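You operate a simulated robot arm through the tools that you are given. There is no shell and no other tool.

You run a simulated robot arm. Do the job below in one go: nothing can be reset, and whatever is moved stays where it is left.

JOB
Crank the cream bobbin full and shut it in the bobbin box.
Fine: seat it in the winder's cup, clutch to Wind, crank till Full lights, clutch Free before lifting; lid back on; box, cones, other bobbins untouched.

Only the result counts: the job must be done as asked and must still hold three seconds after the hand-in. Knocking over, shifting, dropping, spilling or breaking anything else fails it. Lids that push on must go on centred and level and be pressed home; caps that screw on are set level and turned clockwise until they are tight.

ROBOT AND FRAMES
A 7-joint arm with a three-finger gripper, fixed in place. Base frame: the origin is on the floor under the middle of its stand, x ahead of it, y to its left, z up; the work surface is at about z = 0.8. Readings come in m, degrees, newtons and seconds.
It reaches about 1.342 m from its shoulder. Its first joint turns from -166.0 to 166.0 degrees. Payload 2.69 kg.
Tool frame: the origin (TCP) lies between the finger pads and is the grasp point; the fingertips stand 0.03 m ahead of it; z points along the fingers, y is the line along which they close. The gripper opens to 0.128 m; its body begins 0.117 m behind the TCP.
Orientation is that of the tool frame in the base frame, as [roll, pitch, yaw] about the fixed x, y, z axes, in that order (R = Rz(yaw) Ry(pitch) Rx(roll)). With the fingers straight down and closing along the base's y, the tool's x points along the base's -x, its y along +y and its z along -z.

CONTROLS
- The arm moves only by the tool move_arm. Its argument "increments" is a list of rows, each a list of 7 numbers: the finger opening in m, from 0 to 0.128, then the shift along the base's x, y, z in units of 300 mm (1.0 is 300 mm), then the turn, a rotation vector about the base's x, y, z in units of 45 degrees (1.0 is 45 degrees). In form: [[jaw, tx, ty, tz, rx, ry, rz], ...]. A call has 1 to 20 rows; each row is the pose to reach, as a shift and turn from the pose commanded when the call began. A call with a number of a shift or a turn outside -1 to 1 is refused whole. Each row takes 0.2 s and may step no farther than 0.05 m and 8.6 degrees from the row before; otherwise, or with a gripper value out of range, the whole call is refused. A pose out of reach is approached as far as the arm can. The call stops where the force on the tool passes 90 N (or 10 N more than at its start, if that is more) or the arm is blocked; 0.2 s more then pass. Each finger travels about 0.127 m/s and halts on what it meets, pressing with about 22 N; the grip force reading is that of the motor and also rises with nothing between the fingers. The clock runs only during rows and for 0.2 s after the last one: add rows that repeat a pose to give the fingers time. It gives the time, the measured TCP pose, the force on the tool (base axes), the opening and the grip force at its end, in the units of the frame above (readings bear some noise), with the torque about the TCP (base axes, N m) and any sound that the robot's microphone picked up, and new pictures: "pictures" is both (left out), scene, wrist or none.
- Cameras (640 x 400 px; columns grow to the right, rows downward): "scene" is fixed at [0.0493, 0.6512, 1.5606]; the picture's right is [-0.07, -1.00, 0.00], its down [-0.70, 0.05, -0.72] and it looks along [0.72, -0.05, -0.70] (base axes); focal length 344 px, centre (320, 200). "wrist" rides on the gripper at [0.058, 0.054, -0.131] in the tool frame; the picture's right is [-0.68, 0.74, 0.00], its down [-0.62, -0.57, -0.55] and it looks along [-0.40, -0.37, 0.84] (tool axes); focal length 234 px, centre (320, 200). There is no depth. A picture from a camera that has moved, and an enlarged one, comes with that camera's place and axes in the base frame and with its lens.
- raise_lower(by): moves the trunk up (or, below 0, down) by that many m; the arm rides with it, the base frame stays. It gives what a move gives, with no picture.
- inspect(camera, box): a new picture of the part [left, top, right, bottom] of that camera's present view, enlarged. The clock stands still meanwhile.
- close_job(): hands the job in; it is judged then, once.

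Places have to be worked out from the pictures, the camera data and where the tool is seen. Open the gripper and draw the arm clear of the work before you hand the job in, unless the task says otherwise.

The tools are called after "Emit:" as a command line: name --pt "numbers of a row" for each row, then --argument value for the rest, lists and objects as JSON in quotes. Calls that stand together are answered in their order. move_arm: Moves the arm, as the interface text tells. Its arguments: {"type":"object","properties":{"increments":{"type":"array"},"pictures":{"type":"string","enum":["both","scene","wrist","none"]}},"required":["increments"]} The other tools are called the same way: raise_lower (by) moves the trunk up or down; inspect (camera, box) takes an enlarged picture of a part of a camera's view; close_job () hands the job in.

At the start:

```text
clock: 0.0
eef_pos: [0.693, 0.4136, 1.1057]
ee_rot: [-179.9, 0.0, -179.9]
wrist_force: [0.3, 0.2, 0.1]
ft_torque: [-0.02, -0.01, 0.04]
opening: 0.1279
grasp_force: 0.1
trunk travel left (down, up): [-0.15, 0.2]
```

scene: 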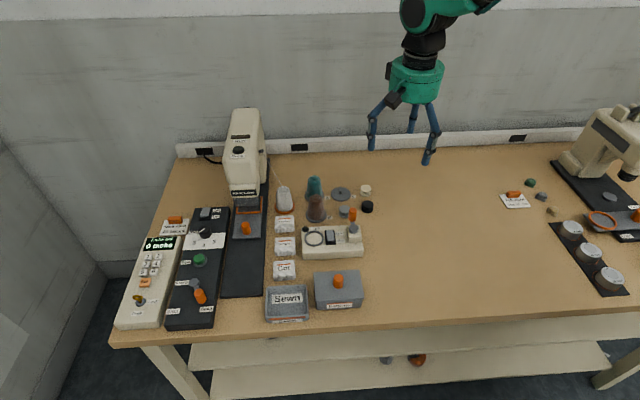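
wrist: 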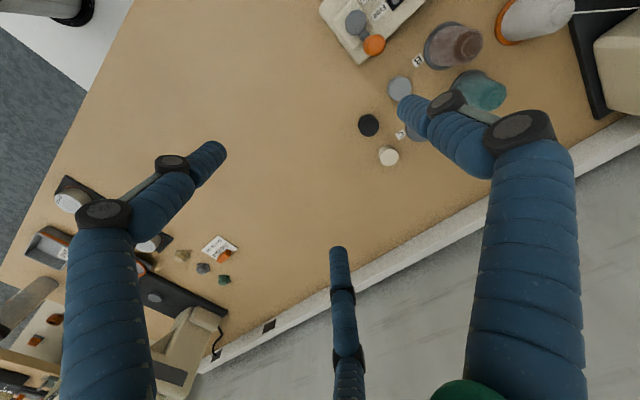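

I start by enlarging the region with the winder, bobbins and box to understand the layout.

Emit:
inspect --camera "scene" --box '[260, 165, 400, 255]'

Emit:
inspect --camera "scene" --box '[250, 210, 390, 330]'

Emit:
inspect --camera "wrist" --box '[300, 0, 540, 180]'

Emit:
inspect --camera "scene" --box '[480, 90, 640, 310]'

Emit:
inspect --camera "scene" --box '[100, 180, 300, 340]'

```text
4.44 times, centred on (330, 210) of scene
camera zoom: at [0.0493, 0.6512, 1.5606], right [-0.07, -1.0, 0.0], down [-0.7, 0.05, -0.72], along [0.72, -0.05, -0.7], focal length 1528 px, centre (276, 156)
```

zoom: 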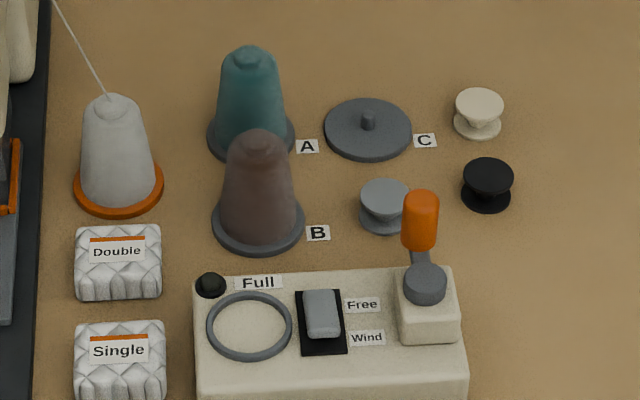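

```text
3.33 times, centred on (320, 270) of scene
camera zoom: at [0.0493, 0.6512, 1.5606], right [-0.07, -1.0, 0.0], down [-0.7, 0.05, -0.72], along [0.72, -0.05, -0.7], focal length 1146 px, centre (320, -33)
```

zoom: 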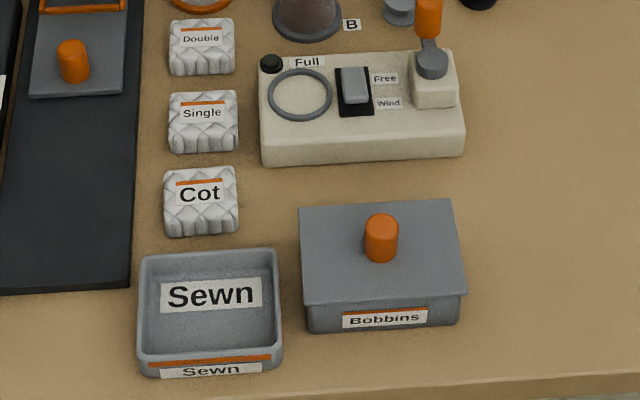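

```text
2.22 times, centred on (420, 90) of wrist
camera zoom: at [0.6315, 0.4656, 1.2379], right [0.68, 0.74, 0.0], down [0.62, -0.57, 0.55], along [0.4, -0.37, -0.84], focal length 520 px, centre (98, 444)
```

zoom: 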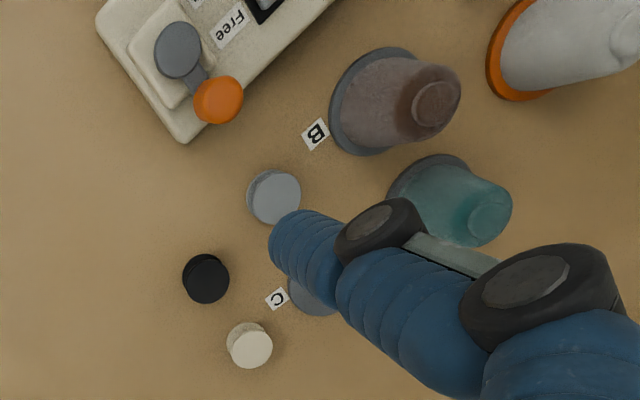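

```text
1.82 times, centred on (560, 200) of scene
camera zoom: at [0.0493, 0.6512, 1.5606], right [-0.07, -1.0, 0.0], down [-0.7, 0.05, -0.72], along [0.72, -0.05, -0.7], focal length 625 px, centre (-116, 200)
```

zoom: 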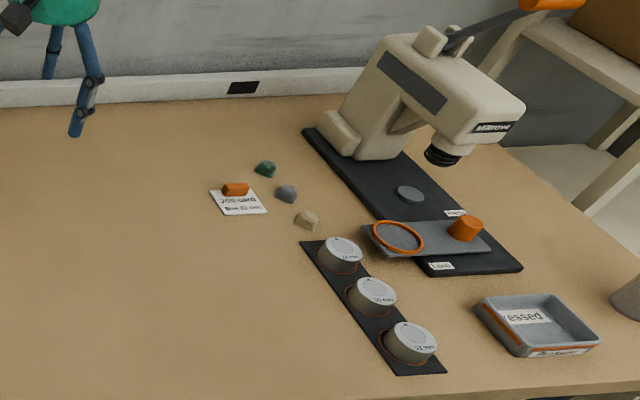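

```text
2.50 times, centred on (200, 260) of scene
camera zoom: at [0.0493, 0.6512, 1.5606], right [-0.07, -1.0, 0.0], down [-0.7, 0.05, -0.72], along [0.72, -0.05, -0.7], focal length 859 px, centre (620, 50)
```

zoom: 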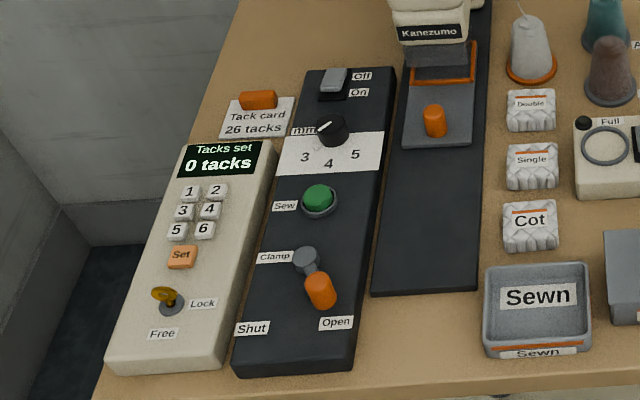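

The cream bobbin appears to stand near (0.854, 0.448), with the winder around (0.635, 0.57) and the Bobbins box nearer to me. I move the hand, high up, to where the wrist camera looks straight at the winder.

Emit:
move_arm --pt "0.128 -0.068 0.1025 0 0 0 0" --pt "0.128 -0.136 0.205 0 0 0 0" --pt "0.128 -0.204 0.3075 0 0 0 0" --pt "0.128 -0.272 0.41 0 0 0 0" --pt "0.128 -0.34 0.5125 0 0 0 0" --pt "0.128 -0.408 0.615 0 0 0 0" --pt "0.128 -0.476 0.7175 0 0 0 0" --pt "0.128 -0.543 0.82 0 0 0 0" --pt "0.128 -0.543 0.82 0 0 0 0"

```text
clock: 2.0
eef_pos: [0.5268, 0.661, 1.1071]
ee_rot: [-180.0, 0.1, -180.0]
wrist_force: [0.3, -0.2, -1.5]
ft_torque: [-0.07, -0.01, 0.04]
opening: 0.1278
grasp_force: 0.1
trunk travel left (down, up): [-0.15, 0.2]
camera wrist: at [0.4685, 0.7137, 1.2388], right [0.68, 0.74, 0.0], down [0.62, -0.57, 0.55], along [0.4, -0.37, -0.84], focal length 234 px, centre (320, 200)
```

scene: 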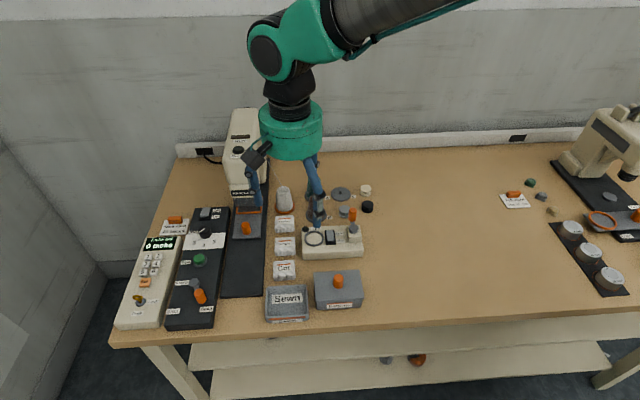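
wrist: 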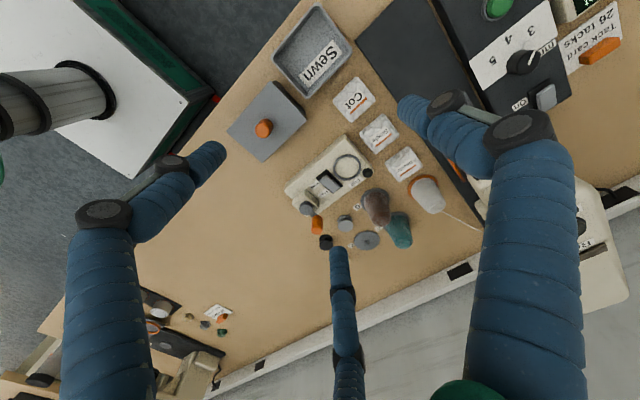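

The winder and box are visible between the fingers; I enlarge those parts of the wrist view.

Emit:
inspect --camera "wrist" --box '[280, 130, 440, 260]'

Emit:
inspect --camera "wrist" --box '[220, 70, 380, 200]'

```text
3.08 times, centred on (360, 195) of wrist
camera zoom: at [0.4685, 0.7137, 1.2388], right [0.68, 0.74, 0.0], down [0.62, -0.57, 0.55], along [0.4, -0.37, -0.84], focal length 720 px, centre (197, 215)
```

zoom: 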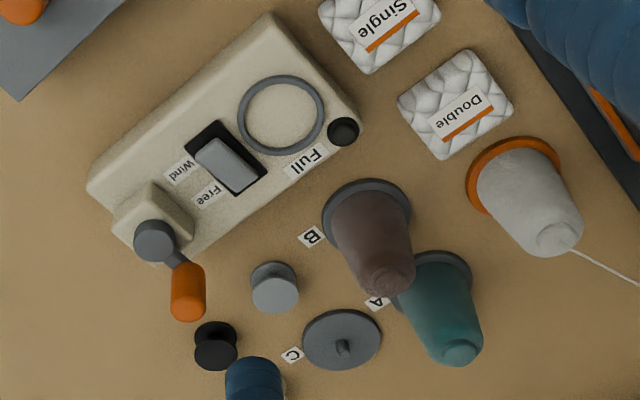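

```text
3.08 times, centred on (300, 135) of wrist
camera zoom: at [0.4685, 0.7137, 1.2388], right [0.68, 0.74, 0.0], down [0.62, -0.57, 0.55], along [0.4, -0.37, -0.84], focal length 720 px, centre (382, 400)
```

zoom: 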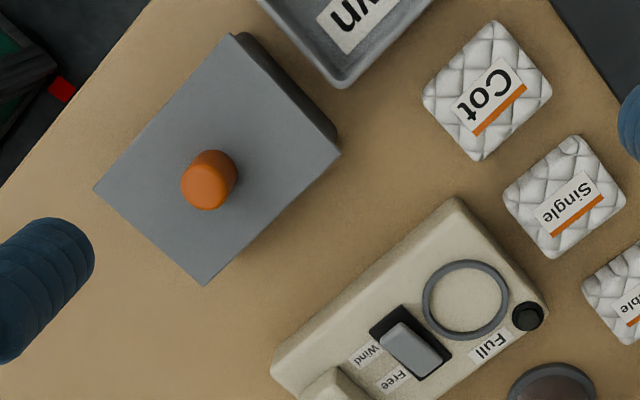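

Triangulating both views: cup ring ≈ (0.638, 0.626, 0.845), clutch block ≈ (0.637, 0.583, 0.853), crank hub ≈ (0.636, 0.522, 0.878) with handle toward +x, lid knob ≈ (0.487, 0.579, top 0.888). Up here in free air I close the fingers to see how they travel.

Emit:
move_arm --pt "0.03 0 0 0 0 0 0" --pt "0.03 0 0 0 0 0 0" --pt "0.03 0 0 0 0 0 0" --pt "0.03 0 0 0 0 0 0"

Emit:
inspect --camera "scene" --box '[230, 90, 390, 230]'

```text
clock: 3.0
eef_pos: [0.5286, 0.6613, 1.1071]
ee_rot: [-180.0, 0.0, 180.0]
wrist_force: [-0.6, 0.5, -0.3]
ft_torque: [0.03, -0.03, -0.03]
opening: 0.03
grasp_force: 0.0
trunk travel left (down, up): [-0.15, 0.2]
camera wrist: at [0.4691, 0.7127, 1.239], right [0.68, 0.74, 0.0], down [0.62, -0.57, 0.55], along [0.4, -0.37, -0.84], focal length 234 px, centre (320, 200)
```

scene: 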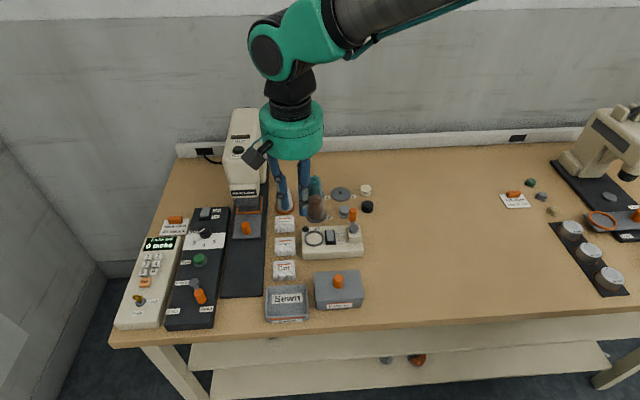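
wrist: 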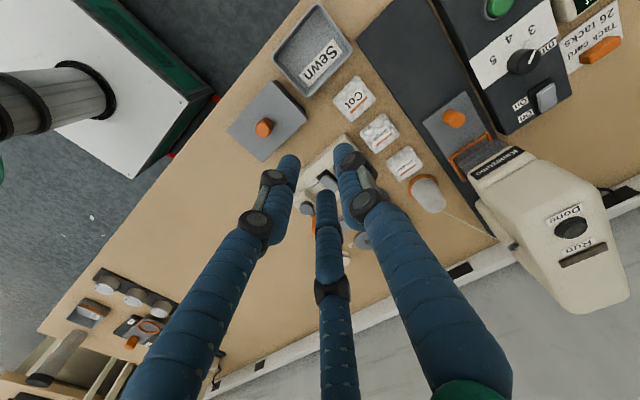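

```text
2.86 times, centred on (310, 160) of scene
camera zoom: at [0.0493, 0.6512, 1.5606], right [-0.07, -1.0, 0.0], down [-0.7, 0.05, -0.72], along [0.72, -0.05, -0.7], focal length 982 px, centre (349, 314)
```

zoom: 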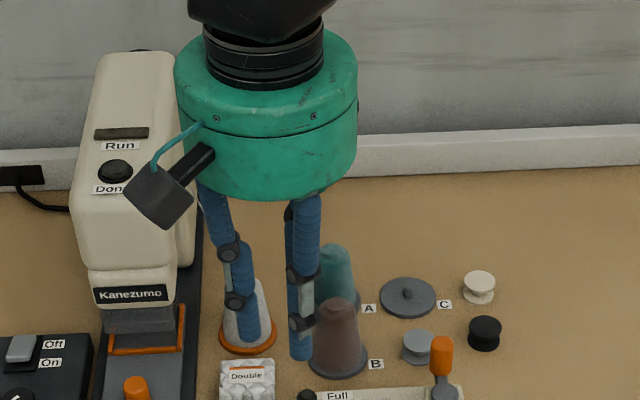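

The fingers close centrically at 120° (one on the tool's +y, two on −y), opening being the inscribed diameter. Next I go above the cream bobbin for a close look.

Emit:
move_arm --pt "0.06 0.1208 -0.0893 0 0 0 0" --pt "0.06 0.2416 -0.1786 0 0 0 0" --pt "0.06 0.3624 -0.2679 0 0 0 0" --pt "0.06 0.4832 -0.3572 0 0 0 0" --pt "0.06 0.604 -0.4465 0 0 0 0" --pt "0.06 0.7248 -0.5358 0 0 0 0" --pt "0.06 0.8456 -0.6251 0 0 0 0" --pt "0.06 0.9667 -0.7143 0 0 0 0" --pt "0.06 0.9667 -0.7143 -0.15 0 0 0" --pt "0.06 0.9667 -0.7143 -0.3 0 0 0" --pt "0.06 0.9667 -0.7143 -0.4 0 0 0" --pt "0.06 0.9667 -0.7143 -0.4 0 0 0"

Emit:
inspect --camera "wrist" --box '[240, 100, 440, 225]'

```text
clock: 5.6
eef_pos: [0.8195, 0.4454, 0.9841]
ee_rot: [-180.0, 0.0, -180.0]
wrist_force: [0.1, -0.3, 0.5]
ft_torque: [-0.04, 0.03, -0.05]
opening: 0.0601
grasp_force: 0.1
trunk travel left (down, up): [-0.15, 0.2]
camera wrist: at [0.7598, 0.4984, 1.1161], right [0.68, 0.74, 0.0], down [0.62, -0.57, 0.55], along [0.4, -0.37, -0.84], focal length 234 px, centre (320, 200)
```

scene: 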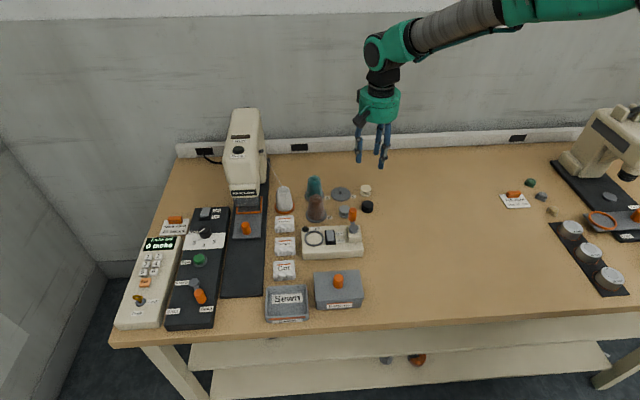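
wrist: 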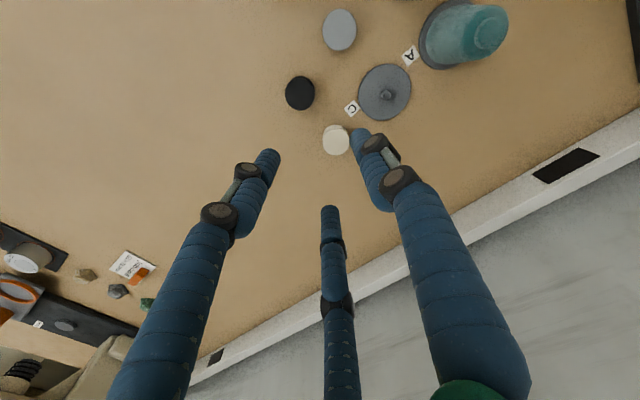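

```text
3.20 times, centred on (340, 162) of wrist
camera zoom: at [0.7598, 0.4984, 1.1161], right [0.68, 0.74, 0.0], down [0.62, -0.57, 0.55], along [0.4, -0.37, -0.84], focal length 749 px, centre (256, 320)
```

zoom: 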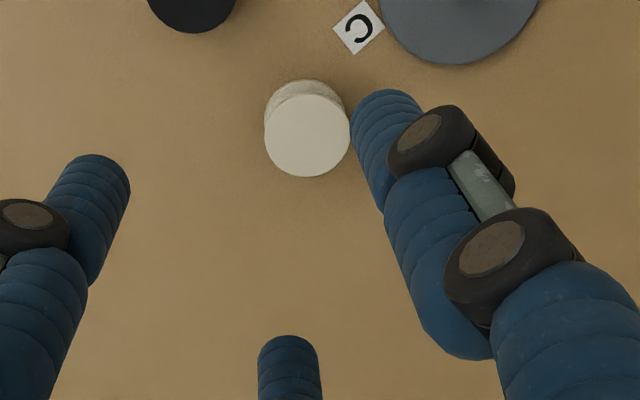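

The wrist view puts the cream bobbin's top at about (0.8475, 0.446, 0.826), ~34 mm across. I centre over it and come down to just above it to check alignment.

Emit:
move_arm --pt "0.06 0.0467 0.002 0 0 0 0" --pt "0.06 0.0933 0.004 0 0 0 0" --pt "0.06 0.0933 0.004 -0.12 0 0 0" --pt "0.06 0.0933 0.004 -0.24 0 0 0" --pt "0.06 0.0933 0.004 -0.34 0 0 0" --pt "0.06 0.0933 0.004 -0.34 0 0 0"

Emit:
inspect --camera "wrist" --box '[240, 100, 400, 200]'

Emit:
inspect --camera "scene" --box '[320, 150, 420, 220]'

```text
clock: 7.0
eef_pos: [0.8465, 0.4468, 0.882]
ee_rot: [180.0, 0.0, -179.9]
wrist_force: [-0.3, 0.6, -0.2]
ft_torque: [0.03, 0.03, -0.02]
opening: 0.0602
grasp_force: 0.0
trunk travel left (down, up): [-0.15, 0.2]
camera wrist: at [0.7869, 0.4992, 1.0141], right [0.68, 0.74, 0.0], down [0.62, -0.57, 0.55], along [0.4, -0.37, -0.84], focal length 234 px, centre (320, 200)
```

scene: 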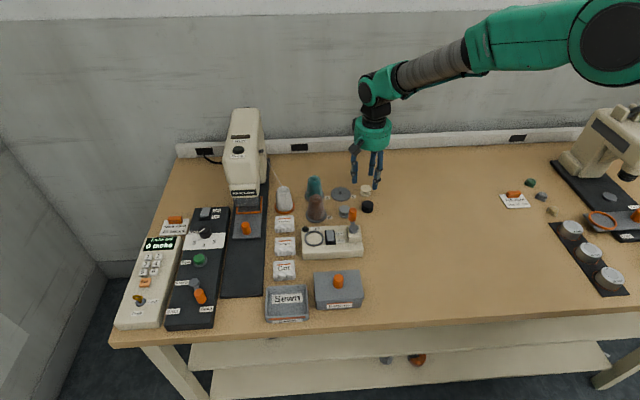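
wrist: 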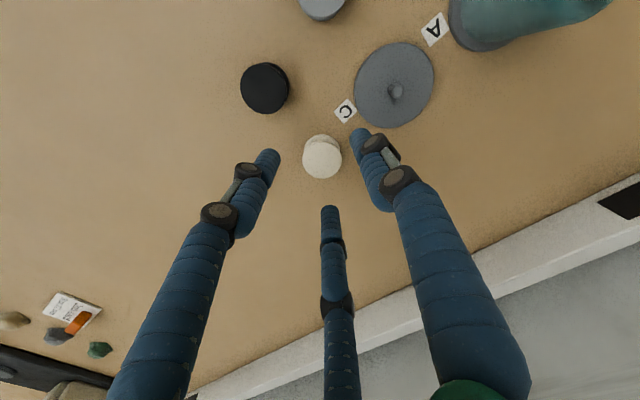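

```text
4.00 times, centred on (320, 150) of wrist
camera zoom: at [0.7869, 0.4992, 1.0141], right [0.68, 0.74, 0.0], down [0.62, -0.57, 0.55], along [0.4, -0.37, -0.84], focal length 937 px, centre (320, 400)
```

zoom: 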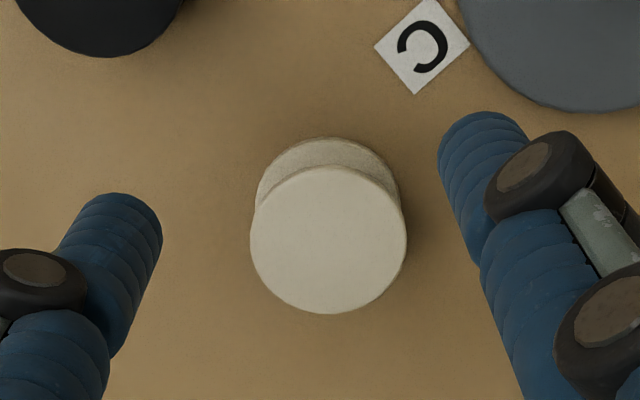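

```text
5.71 times, centred on (370, 185) of scene
camera zoom: at [0.0493, 0.6512, 1.5606], right [-0.07, -1.0, 0.0], down [-0.7, 0.05, -0.72], along [0.72, -0.05, -0.7], focal length 1964 px, centre (34, 286)
```

zoom: 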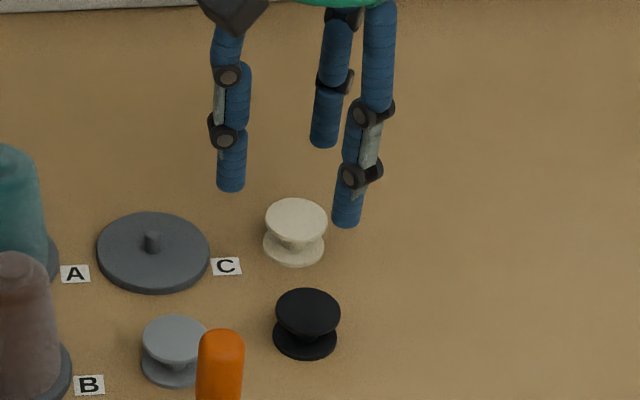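

Alignment is within about 1 mm (bobbin top at (0.8476, 0.4456)). I lower so the tips reach ~12 mm below the top flange and close on it.

Emit:
move_arm --pt "0.06 0.001 -0.002 -0.06 0 0 0" --pt "0.06 0.002 -0.003 -0.13 0 0 0" --pt "0.06 0.002 -0.003 -0.13 0 0 0" --pt "0.045 0.002 -0.003 -0.13 0 0 0" --pt "0.025 0.002 -0.003 -0.13 0 0 0" --pt "0.02 0.002 -0.003 -0.13 0 0 0" --pt "0.02 0.002 -0.003 -0.13 0 0 0"

Emit:
inspect --camera "wrist" --box '[240, 100, 400, 200]'

Emit:
inspect --camera "scene" --box '[320, 150, 420, 220]'

```text
clock: 8.6
eef_pos: [0.8458, 0.4445, 0.8457]
ee_rot: [180.0, 0.0, -180.0]
wrist_force: [-0.5, -1.0, -1.3]
ft_torque: [0.0, 0.03, 0.03]
opening: 0.0329
grasp_force: 21.9
trunk travel left (down, up): [-0.15, 0.2]
camera wrist: at [0.7866, 0.497, 0.9768], right [0.68, 0.74, 0.0], down [0.62, -0.57, 0.55], along [0.4, -0.37, -0.84], focal length 234 px, centre (320, 200)
```

scene: 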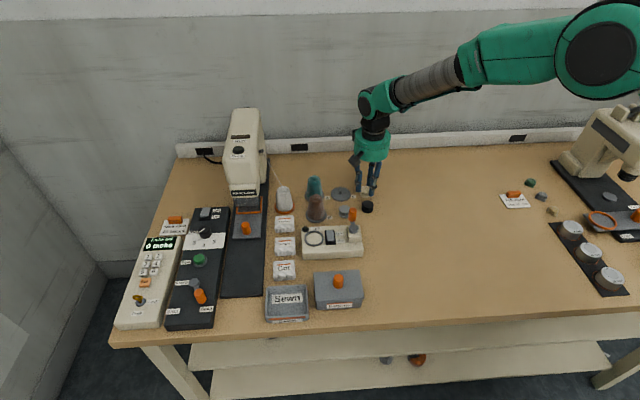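
wrist: 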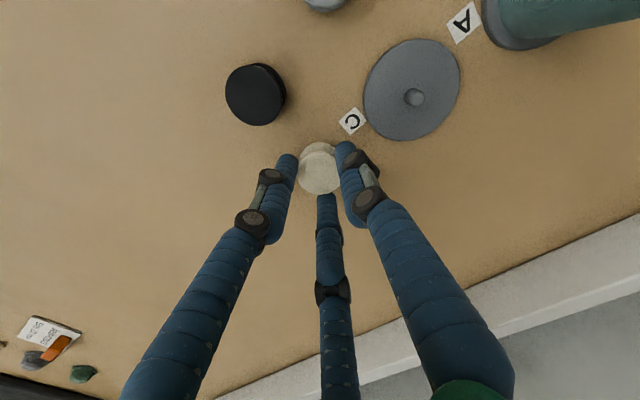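

```text
4.00 times, centred on (320, 150) of wrist
camera zoom: at [0.7866, 0.497, 0.9768], right [0.68, 0.74, 0.0], down [0.62, -0.57, 0.55], along [0.4, -0.37, -0.84], focal length 937 px, centre (320, 400)
```

zoom: 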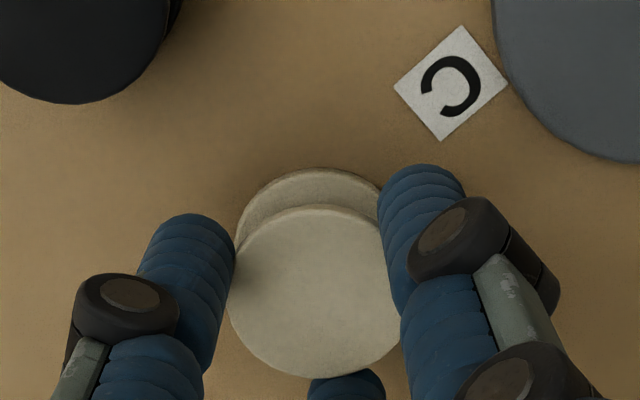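

```text
5.71 times, centred on (370, 185) of scene
camera zoom: at [0.0493, 0.6512, 1.5606], right [-0.07, -1.0, 0.0], down [-0.7, 0.05, -0.72], along [0.72, -0.05, -0.7], focal length 1964 px, centre (34, 286)
```

zoom: 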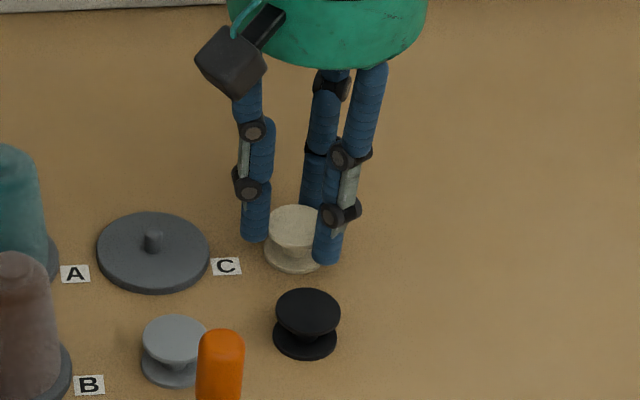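

The grip holds the flange (opening 0.0329, 22 N). I lift straight up and carry it high over to above the winder's cup.

Emit:
move_arm --pt "0.02 0 0 0.08 0 0 0" --pt "0.02 0 0 0.22 0 0 0" --pt "0.02 0 0 0.36 0 0 0" --pt "0.02 0 0 0.5 0 0 0" --pt "0.02 0 0 0.64 0 0 0" --pt "0.02 -0.1 0.086 0.64 0 0 0" --pt "0.02 -0.2 0.172 0.64 0 0 0" --pt "0.02 -0.3 0.258 0.64 0 0 0" --pt "0.02 -0.4 0.344 0.64 0 0 0" --pt "0.02 -0.5 0.43 0.64 0 0 0" --pt "0.02 -0.6 0.516 0.64 0 0 0" --pt "0.02 -0.698 0.6 0.64 0 0 0" --pt "0.02 -0.698 0.6 0.64 0 0 0"

Emit:
inspect --camera "wrist" --box '[240, 80, 400, 200]'

Emit:
inspect --camera "scene" --box '[260, 150, 400, 260]'

```text
clock: 11.4
eef_pos: [0.6371, 0.626, 1.0363]
ee_rot: [-180.0, 0.0, -180.0]
wrist_force: [0.5, 1.0, 0.5]
ft_torque: [-0.07, -0.07, -0.03]
opening: 0.0329
grasp_force: 22.2
trunk travel left (down, up): [-0.15, 0.2]
camera wrist: at [0.5789, 0.6791, 1.1685], right [0.68, 0.74, 0.0], down [0.62, -0.57, 0.55], along [0.4, -0.37, -0.84], focal length 234 px, centre (320, 200)
```

scene: 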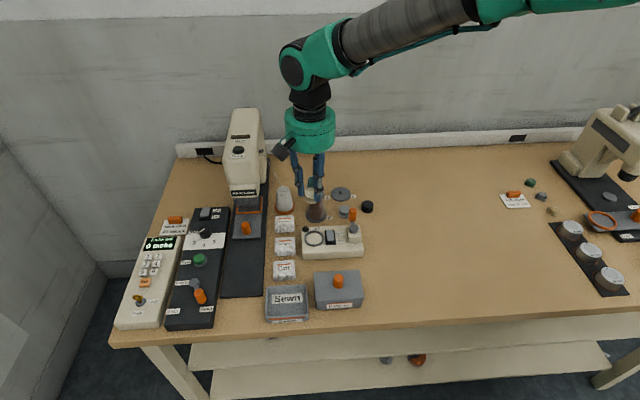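
wrist: 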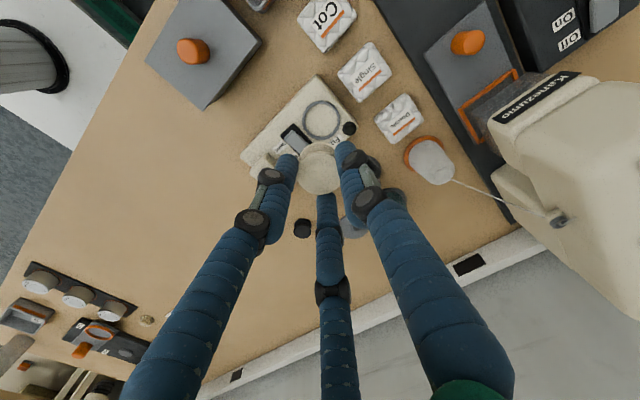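

```text
3.33 times, centred on (320, 140) of wrist
camera zoom: at [0.5789, 0.6791, 1.1685], right [0.68, 0.74, 0.0], down [0.62, -0.57, 0.55], along [0.4, -0.37, -0.84], focal length 781 px, centre (320, 400)
```

zoom: 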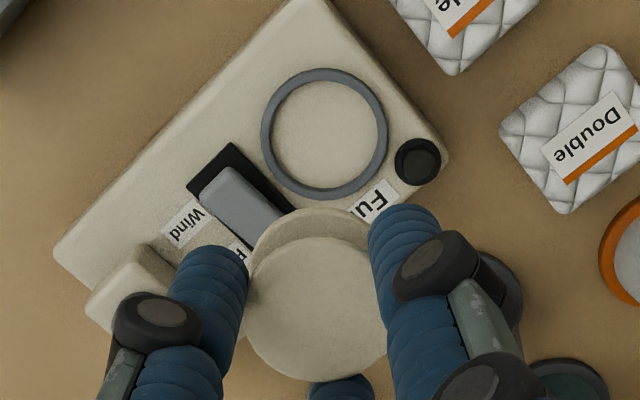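

```text
3.64 times, centred on (330, 205) of scene
camera zoom: at [0.0493, 0.6512, 1.5606], right [-0.07, -1.0, 0.0], down [-0.7, 0.05, -0.72], along [0.72, -0.05, -0.7], focal length 1250 px, centre (284, 182)
```

zoom: 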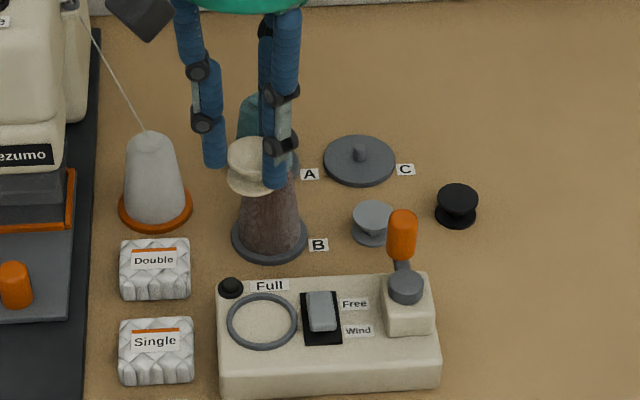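

The bobbin hangs level in the grip and the cup ring reads at ≈ (0.640, 0.625, 0.843). I shift 1 mm and descend to just above the cup.

Emit:
move_arm --pt "0.02 0.003 -0.001 -0.12 0 0 0" --pt "0.02 0.003 -0.001 -0.24 0 0 0" --pt "0.02 0.003 -0.001 -0.36 0 0 0" --pt "0.02 0.003 -0.001 -0.45 0 0 0" --pt "0.02 0.003 -0.001 -0.45 0 0 0"

Emit:
inspect --camera "wrist" --box '[240, 80, 400, 200]'

Emit:
inspect --camera "scene" --box '[280, 190, 380, 260]'

```text
clock: 12.6
eef_pos: [0.6386, 0.626, 0.9017]
ee_rot: [-179.9, 0.0, -179.9]
wrist_force: [0.6, -0.6, -0.6]
ft_torque: [-0.04, 0.03, 0.01]
opening: 0.0331
grasp_force: 21.4
trunk travel left (down, up): [-0.15, 0.2]
camera wrist: at [0.5789, 0.6771, 1.0331], right [0.68, 0.74, 0.0], down [0.62, -0.57, 0.55], along [0.4, -0.37, -0.84], focal length 234 px, centre (320, 200)
```

scene: 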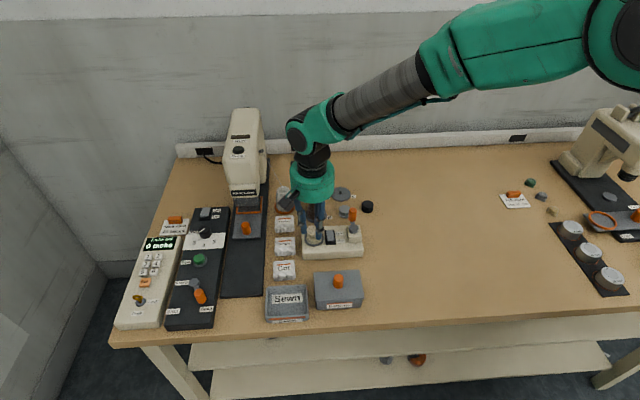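
wrist: 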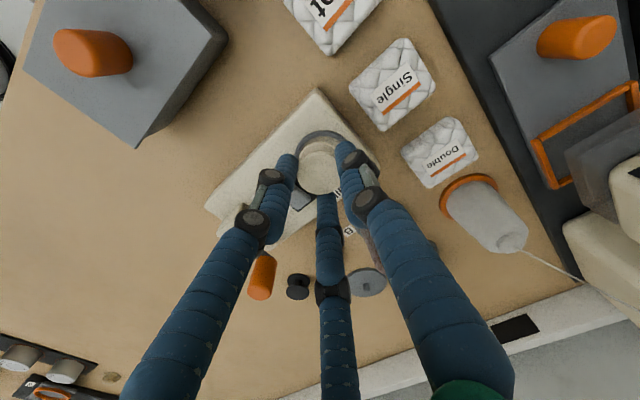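

```text
3.33 times, centred on (320, 140) of wrist
camera zoom: at [0.5789, 0.6771, 1.0331], right [0.68, 0.74, 0.0], down [0.62, -0.57, 0.55], along [0.4, -0.37, -0.84], focal length 781 px, centre (320, 400)
```

zoom: 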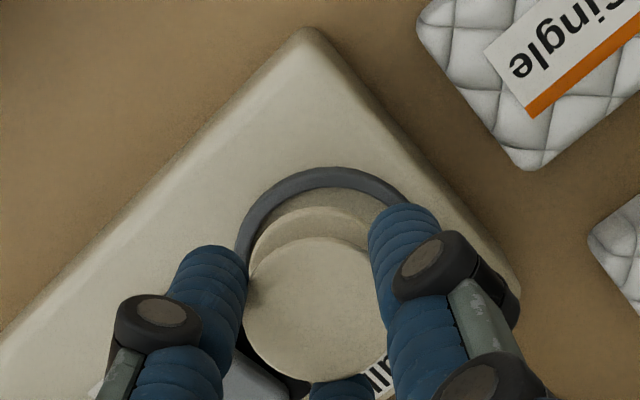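

```text
5.71 times, centred on (330, 225) of scene
camera zoom: at [0.0493, 0.6512, 1.5606], right [-0.07, -1.0, 0.0], down [-0.7, 0.05, -0.72], along [0.72, -0.05, -0.7], focal length 1964 px, centre (263, 57)
```

zoom: 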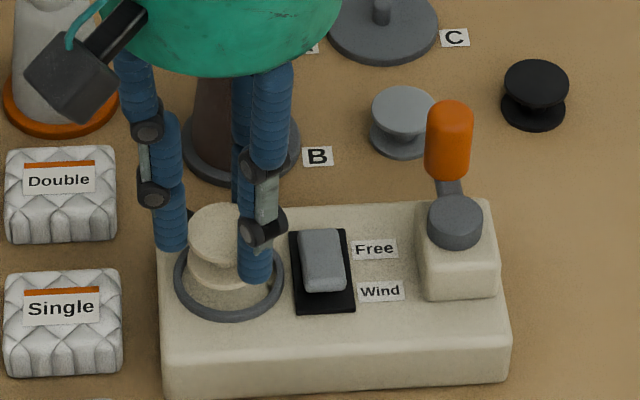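

The bobbin is over the ring centre. I lower in small steps, watching the force for contact with the cup floor.

Emit:
move_arm --pt "0.02 0 0 -0.015 0 0 0" --pt "0.02 0 0 -0.03 0 0 0" --pt "0.02 0 0 -0.043 0 0 0" --pt "0.02 0 0 -0.043 0 0 0" --pictures "none"

Emit:
inspect --camera "scene" --box '[280, 190, 380, 260]'

Emit:
inspect --camera "wrist" --box '[240, 80, 400, 200]'

```text
clock: 13.6
eef_pos: [0.6385, 0.625, 0.8895]
ee_rot: [-179.9, 0.0, -180.0]
wrist_force: [0.6, 0.6, -0.1]
ft_torque: [-0.02, -0.02, -0.02]
opening: 0.033
grasp_force: 22.1
trunk travel left (down, up): [-0.15, 0.2]
```

```text
5.71 times, centred on (330, 225) of scene
camera zoom: at [0.0493, 0.6512, 1.5606], right [-0.07, -1.0, 0.0], down [-0.7, 0.05, -0.72], along [0.72, -0.05, -0.7], focal length 1964 px, centre (263, 57)
```

zoom: 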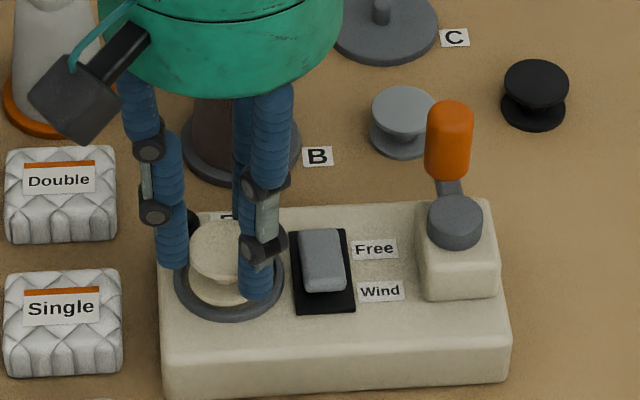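

```text
3.33 times, centred on (320, 140) of wrist
camera zoom: at [0.5791, 0.6768, 1.0209], right [0.68, 0.74, 0.0], down [0.62, -0.57, 0.55], along [0.4, -0.37, -0.84], focal length 781 px, centre (320, 400)
```

zoom: 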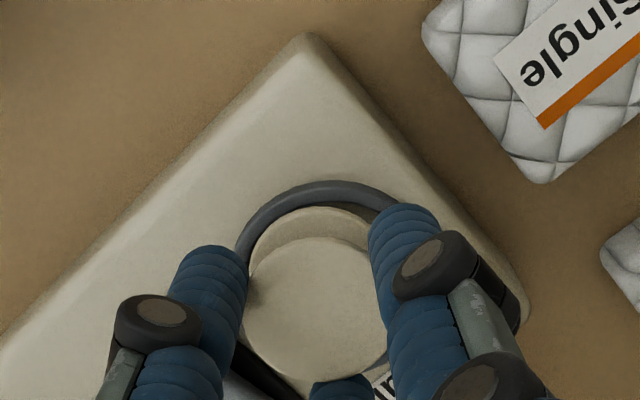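

Still no contact force; I continue down in ~1.5 mm steps.

Emit:
move_arm --pt "0.02 0 0 -0.005 0 0 0" --pt "0.02 0 0 -0.01 0 0 0" --pt "0.02 0 0 -0.01 0 0 0" --pictures "none"

```text
clock: 14.4
eef_pos: [0.6399, 0.6244, 0.8855]
ee_rot: [179.9, 0.0, 180.0]
wrist_force: [0.2, 0.0, 0.2]
ft_torque: [-0.03, 0.01, -0.02]
opening: 0.033
grasp_force: 22.1
trunk travel left (down, up): [-0.15, 0.2]
```

No contact yet at TCP 0.8855; a further small step.

Emit:
move_arm --pt "0.02 0 0 -0.005 0 0 0" --pt "0.02 0 0 -0.005 0 0 0" --pictures "none"

Emit:
move_arm --pt "0.02 0 0 -0.005 0 0 0" --pt "0.02 0 0 -0.005 0 0 0" --pictures "none"

```text
clock: 15.0
eef_pos: [0.639, 0.6249, 0.885]
ee_rot: [-180.0, 0.0, -180.0]
wrist_force: [-0.6, 0.4, 0.1]
ft_torque: [0.06, 0.01, 0.05]
opening: 0.033
grasp_force: 21.6
trunk travel left (down, up): [-0.15, 0.2]
```

```text
clock: 15.6
eef_pos: [0.6396, 0.6241, 0.8847]
ee_rot: [179.9, 0.1, -179.9]
wrist_force: [-0.8, -0.9, 8.1]
ft_torque: [0.03, 0.11, 0.04]
opening: 0.0331
grasp_force: 22.0
trunk travel left (down, up): [-0.15, 0.2]
```

Force jumped to 8 N: the bobbin rests on the cup floor. I open the fingers and look before lifting away.

Emit:
move_arm --pt "0.036 0 0 0.003 0 0 0" --pt "0.042 0 0 0.003 0 0 0" --pt "0.048 0 0 0.003 0 0 0" --pt "0.048 0 0 0.003 0 0 0"

Emit:
inspect --camera "wrist" --box '[240, 80, 400, 200]'

Emit:
inspect --camera "scene" --box '[280, 190, 380, 260]'

```text
clock: 16.6
eef_pos: [0.6392, 0.6242, 0.8857]
ee_rot: [-180.0, 0.0, -180.0]
wrist_force: [0.1, -1.1, 0.0]
ft_torque: [0.01, 0.02, 0.0]
opening: 0.0481
grasp_force: 0.0
trunk travel left (down, up): [-0.15, 0.2]
camera wrist: at [0.5788, 0.6774, 1.0156], right [0.68, 0.74, 0.0], down [0.62, -0.57, 0.55], along [0.4, -0.37, -0.84], focal length 234 px, centre (320, 200)
```

scene: 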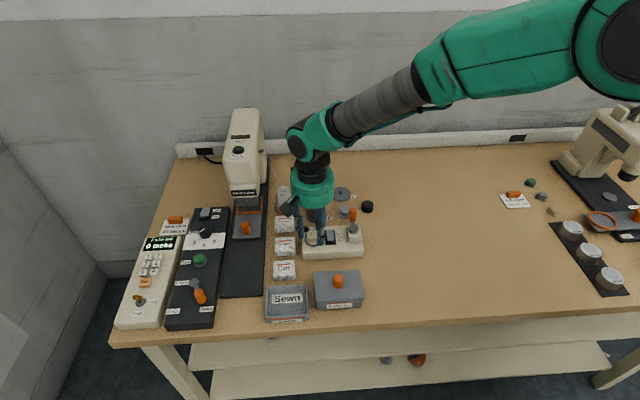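
wrist: 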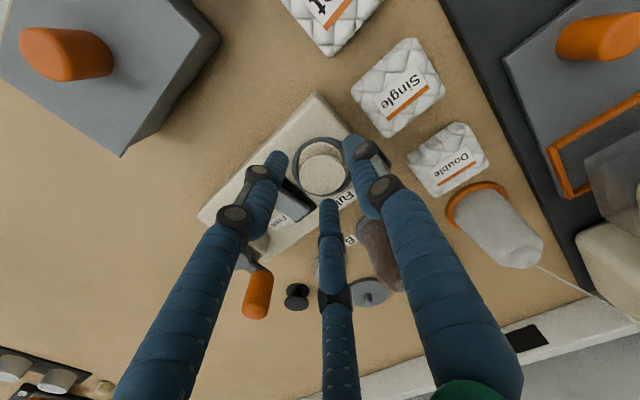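

```text
3.33 times, centred on (320, 140) of wrist
camera zoom: at [0.5788, 0.6774, 1.0156], right [0.68, 0.74, 0.0], down [0.62, -0.57, 0.55], along [0.4, -0.37, -0.84], focal length 781 px, centre (320, 400)
```

zoom: 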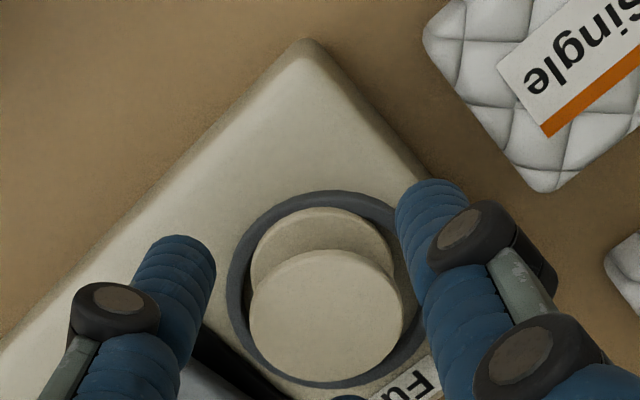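

```text
5.71 times, centred on (330, 225) of scene
camera zoom: at [0.0493, 0.6512, 1.5606], right [-0.07, -1.0, 0.0], down [-0.7, 0.05, -0.72], along [0.72, -0.05, -0.7], focal length 1964 px, centre (263, 57)
```

zoom: 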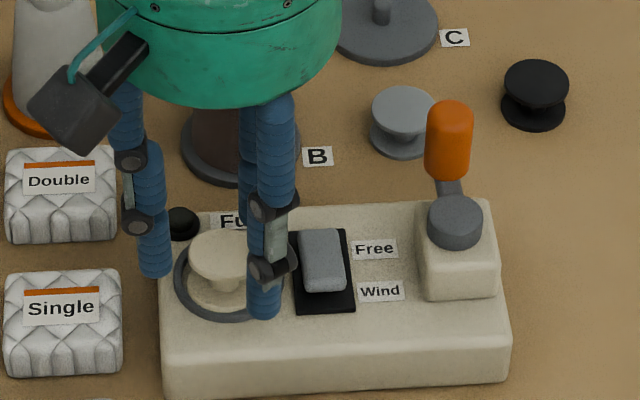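

The bobbin sits inside the ring, level. I lift straight up clear of it and back off so the wrist camera sees the clutch and crank closely.

Emit:
move_arm --pt "0.048 0 0 0.08 0 0 0" --pt "0.048 0 0 0.2 0 0 0" --pt "0.048 0 0 0.32 0 0 0" --pt "0.06 0 0 0.4 0 0 0" --pt "0.09 -0.13 0.05 0.4 0 0 0" --pt "0.12 -0.26 0.1 0.4 0 0 0" --pt "0.128 -0.26 0.1 0.4 0 0 0"

Emit:
inspect --camera "wrist" --box '[240, 100, 400, 200]'

Emit:
inspect --camera "scene" --box '[290, 195, 380, 260]'

```text
clock: 18.2
eef_pos: [0.5576, 0.6519, 1.0049]
ee_rot: [179.9, -0.1, -180.0]
wrist_force: [-0.4, -0.1, 0.4]
ft_torque: [0.0, -0.03, 0.0]
opening: 0.1281
grasp_force: 0.1
trunk travel left (down, up): [-0.15, 0.2]
camera wrist: at [0.4985, 0.7042, 1.1363], right [0.68, 0.74, 0.0], down [0.62, -0.57, 0.55], along [0.4, -0.37, -0.84], focal length 234 px, centre (320, 200)
```

scene: 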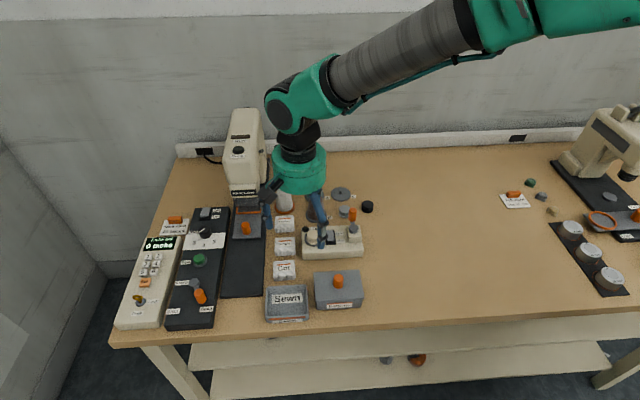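
wrist: 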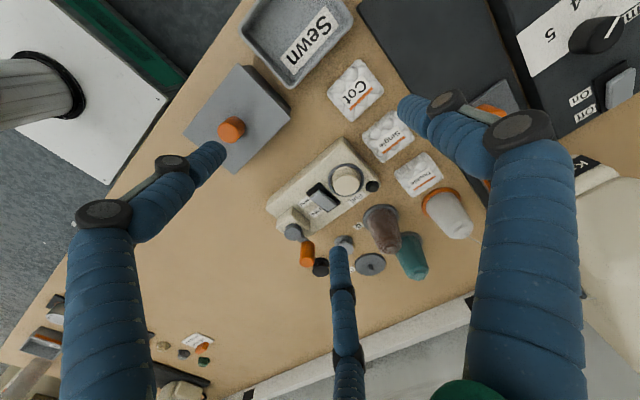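

```text
4.00 times, centred on (320, 150) of wrist
camera zoom: at [0.4985, 0.7042, 1.1363], right [0.68, 0.74, 0.0], down [0.62, -0.57, 0.55], along [0.4, -0.37, -0.84], focal length 937 px, centre (320, 400)
```

zoom: 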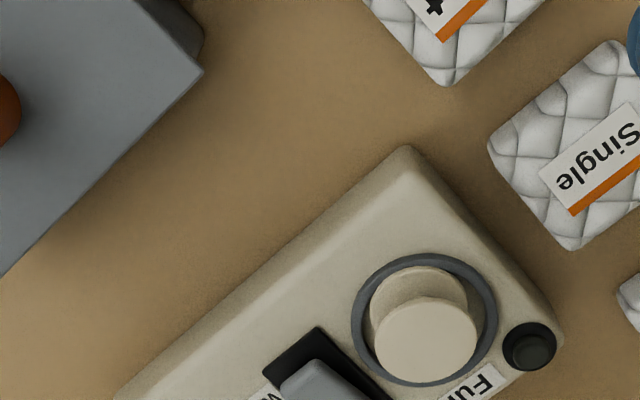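

```text
6.15 times, centred on (335, 228) of scene
camera zoom: at [0.0493, 0.6512, 1.5606], right [-0.07, -1.0, 0.0], down [-0.7, 0.05, -0.72], along [0.72, -0.05, -0.7], focal length 2116 px, centre (228, 31)
```

zoom: 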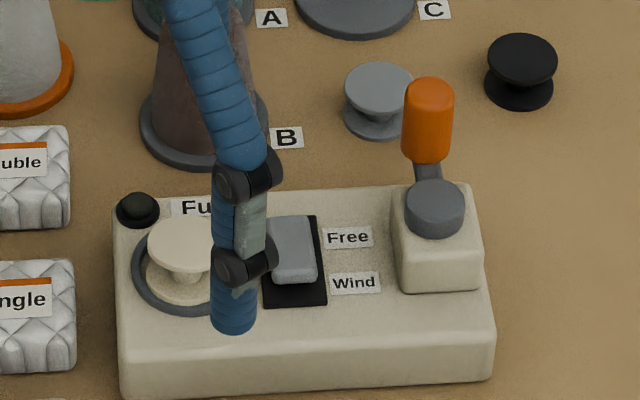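

Bobbin is well inside the ring. I zoom onto the clutch and crank in this same wrist view.

Emit:
inspect --camera "wrist" --box '[265, 160, 365, 230]'

Emit:
inspect --camera "wrist" --box '[260, 200, 360, 280]'

```text
5.71 times, centred on (315, 195) of wrist
camera zoom: at [0.4985, 0.7042, 1.1363], right [0.68, 0.74, 0.0], down [0.62, -0.57, 0.55], along [0.4, -0.37, -0.84], focal length 1338 px, centre (349, 229)
```

zoom: 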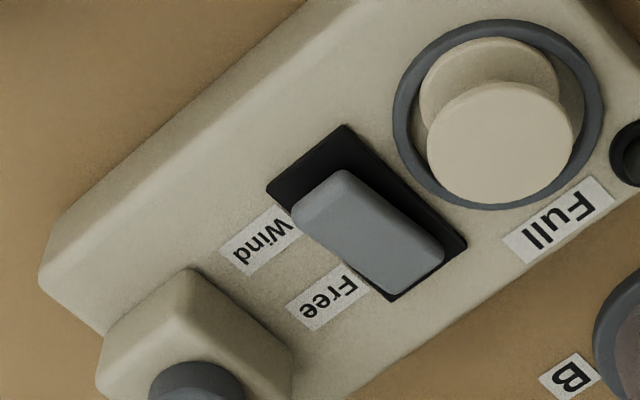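

```text
5.00 times, centred on (310, 240) of wrist
camera zoom: at [0.4985, 0.7042, 1.1363], right [0.68, 0.74, 0.0], down [0.62, -0.57, 0.55], along [0.4, -0.37, -0.84], focal length 1171 px, centre (370, 0)
```

zoom: 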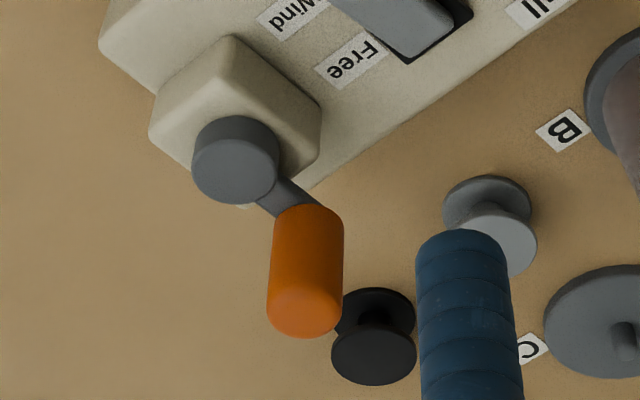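

The clutch looks like a rocker (its block is centred on the plate but seems tilted). I enlarge it much more in both views to tell which end is raised.

Emit:
inspect --camera "wrist" --box '[300, 175, 340, 210]'

Emit:
inspect --camera "scene" --box '[320, 222, 350, 248]'

Emit:
inspect --camera "scene" --box '[340, 200, 370, 248]'

```text
11.43 times, centred on (320, 192) of wrist
camera zoom: at [0.4985, 0.7042, 1.1363], right [0.68, 0.74, 0.0], down [0.62, -0.57, 0.55], along [0.4, -0.37, -0.84], focal length 2676 px, centre (320, 286)
```

zoom: 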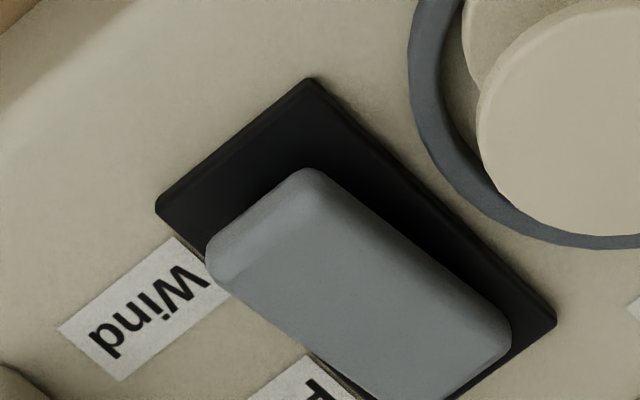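

```text
15.38 times, centred on (335, 235) of scene
camera zoom: at [0.0493, 0.6512, 1.5606], right [-0.07, -1.0, 0.0], down [-0.7, 0.05, -0.72], along [0.72, -0.05, -0.7], focal length 5289 px, centre (89, -338)
```

zoom: 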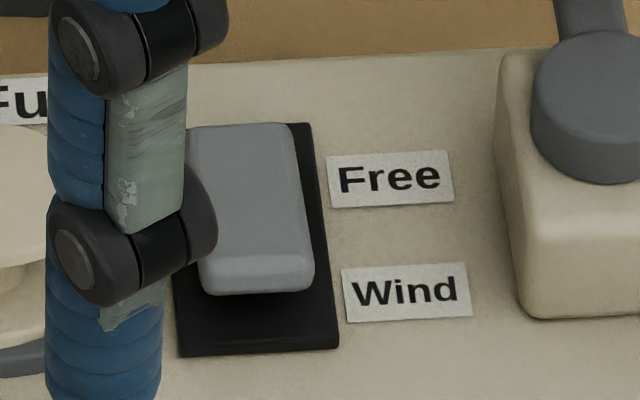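

```text
8.33 times, centred on (355, 224) of scene
camera zoom: at [0.0493, 0.6512, 1.5606], right [-0.07, -1.0, 0.0], down [-0.7, 0.05, -0.72], along [0.72, -0.05, -0.7], focal length 2865 px, centre (28, 0)
```

zoom: 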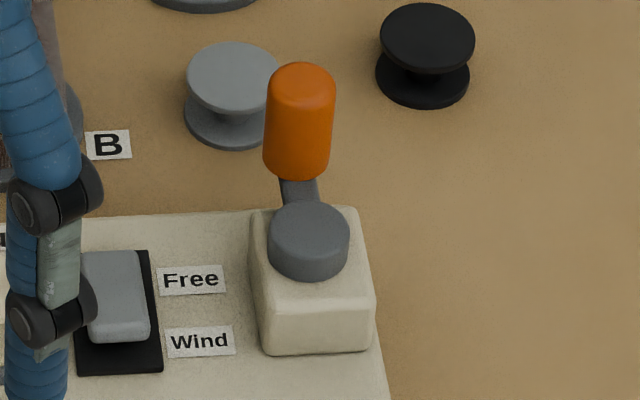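

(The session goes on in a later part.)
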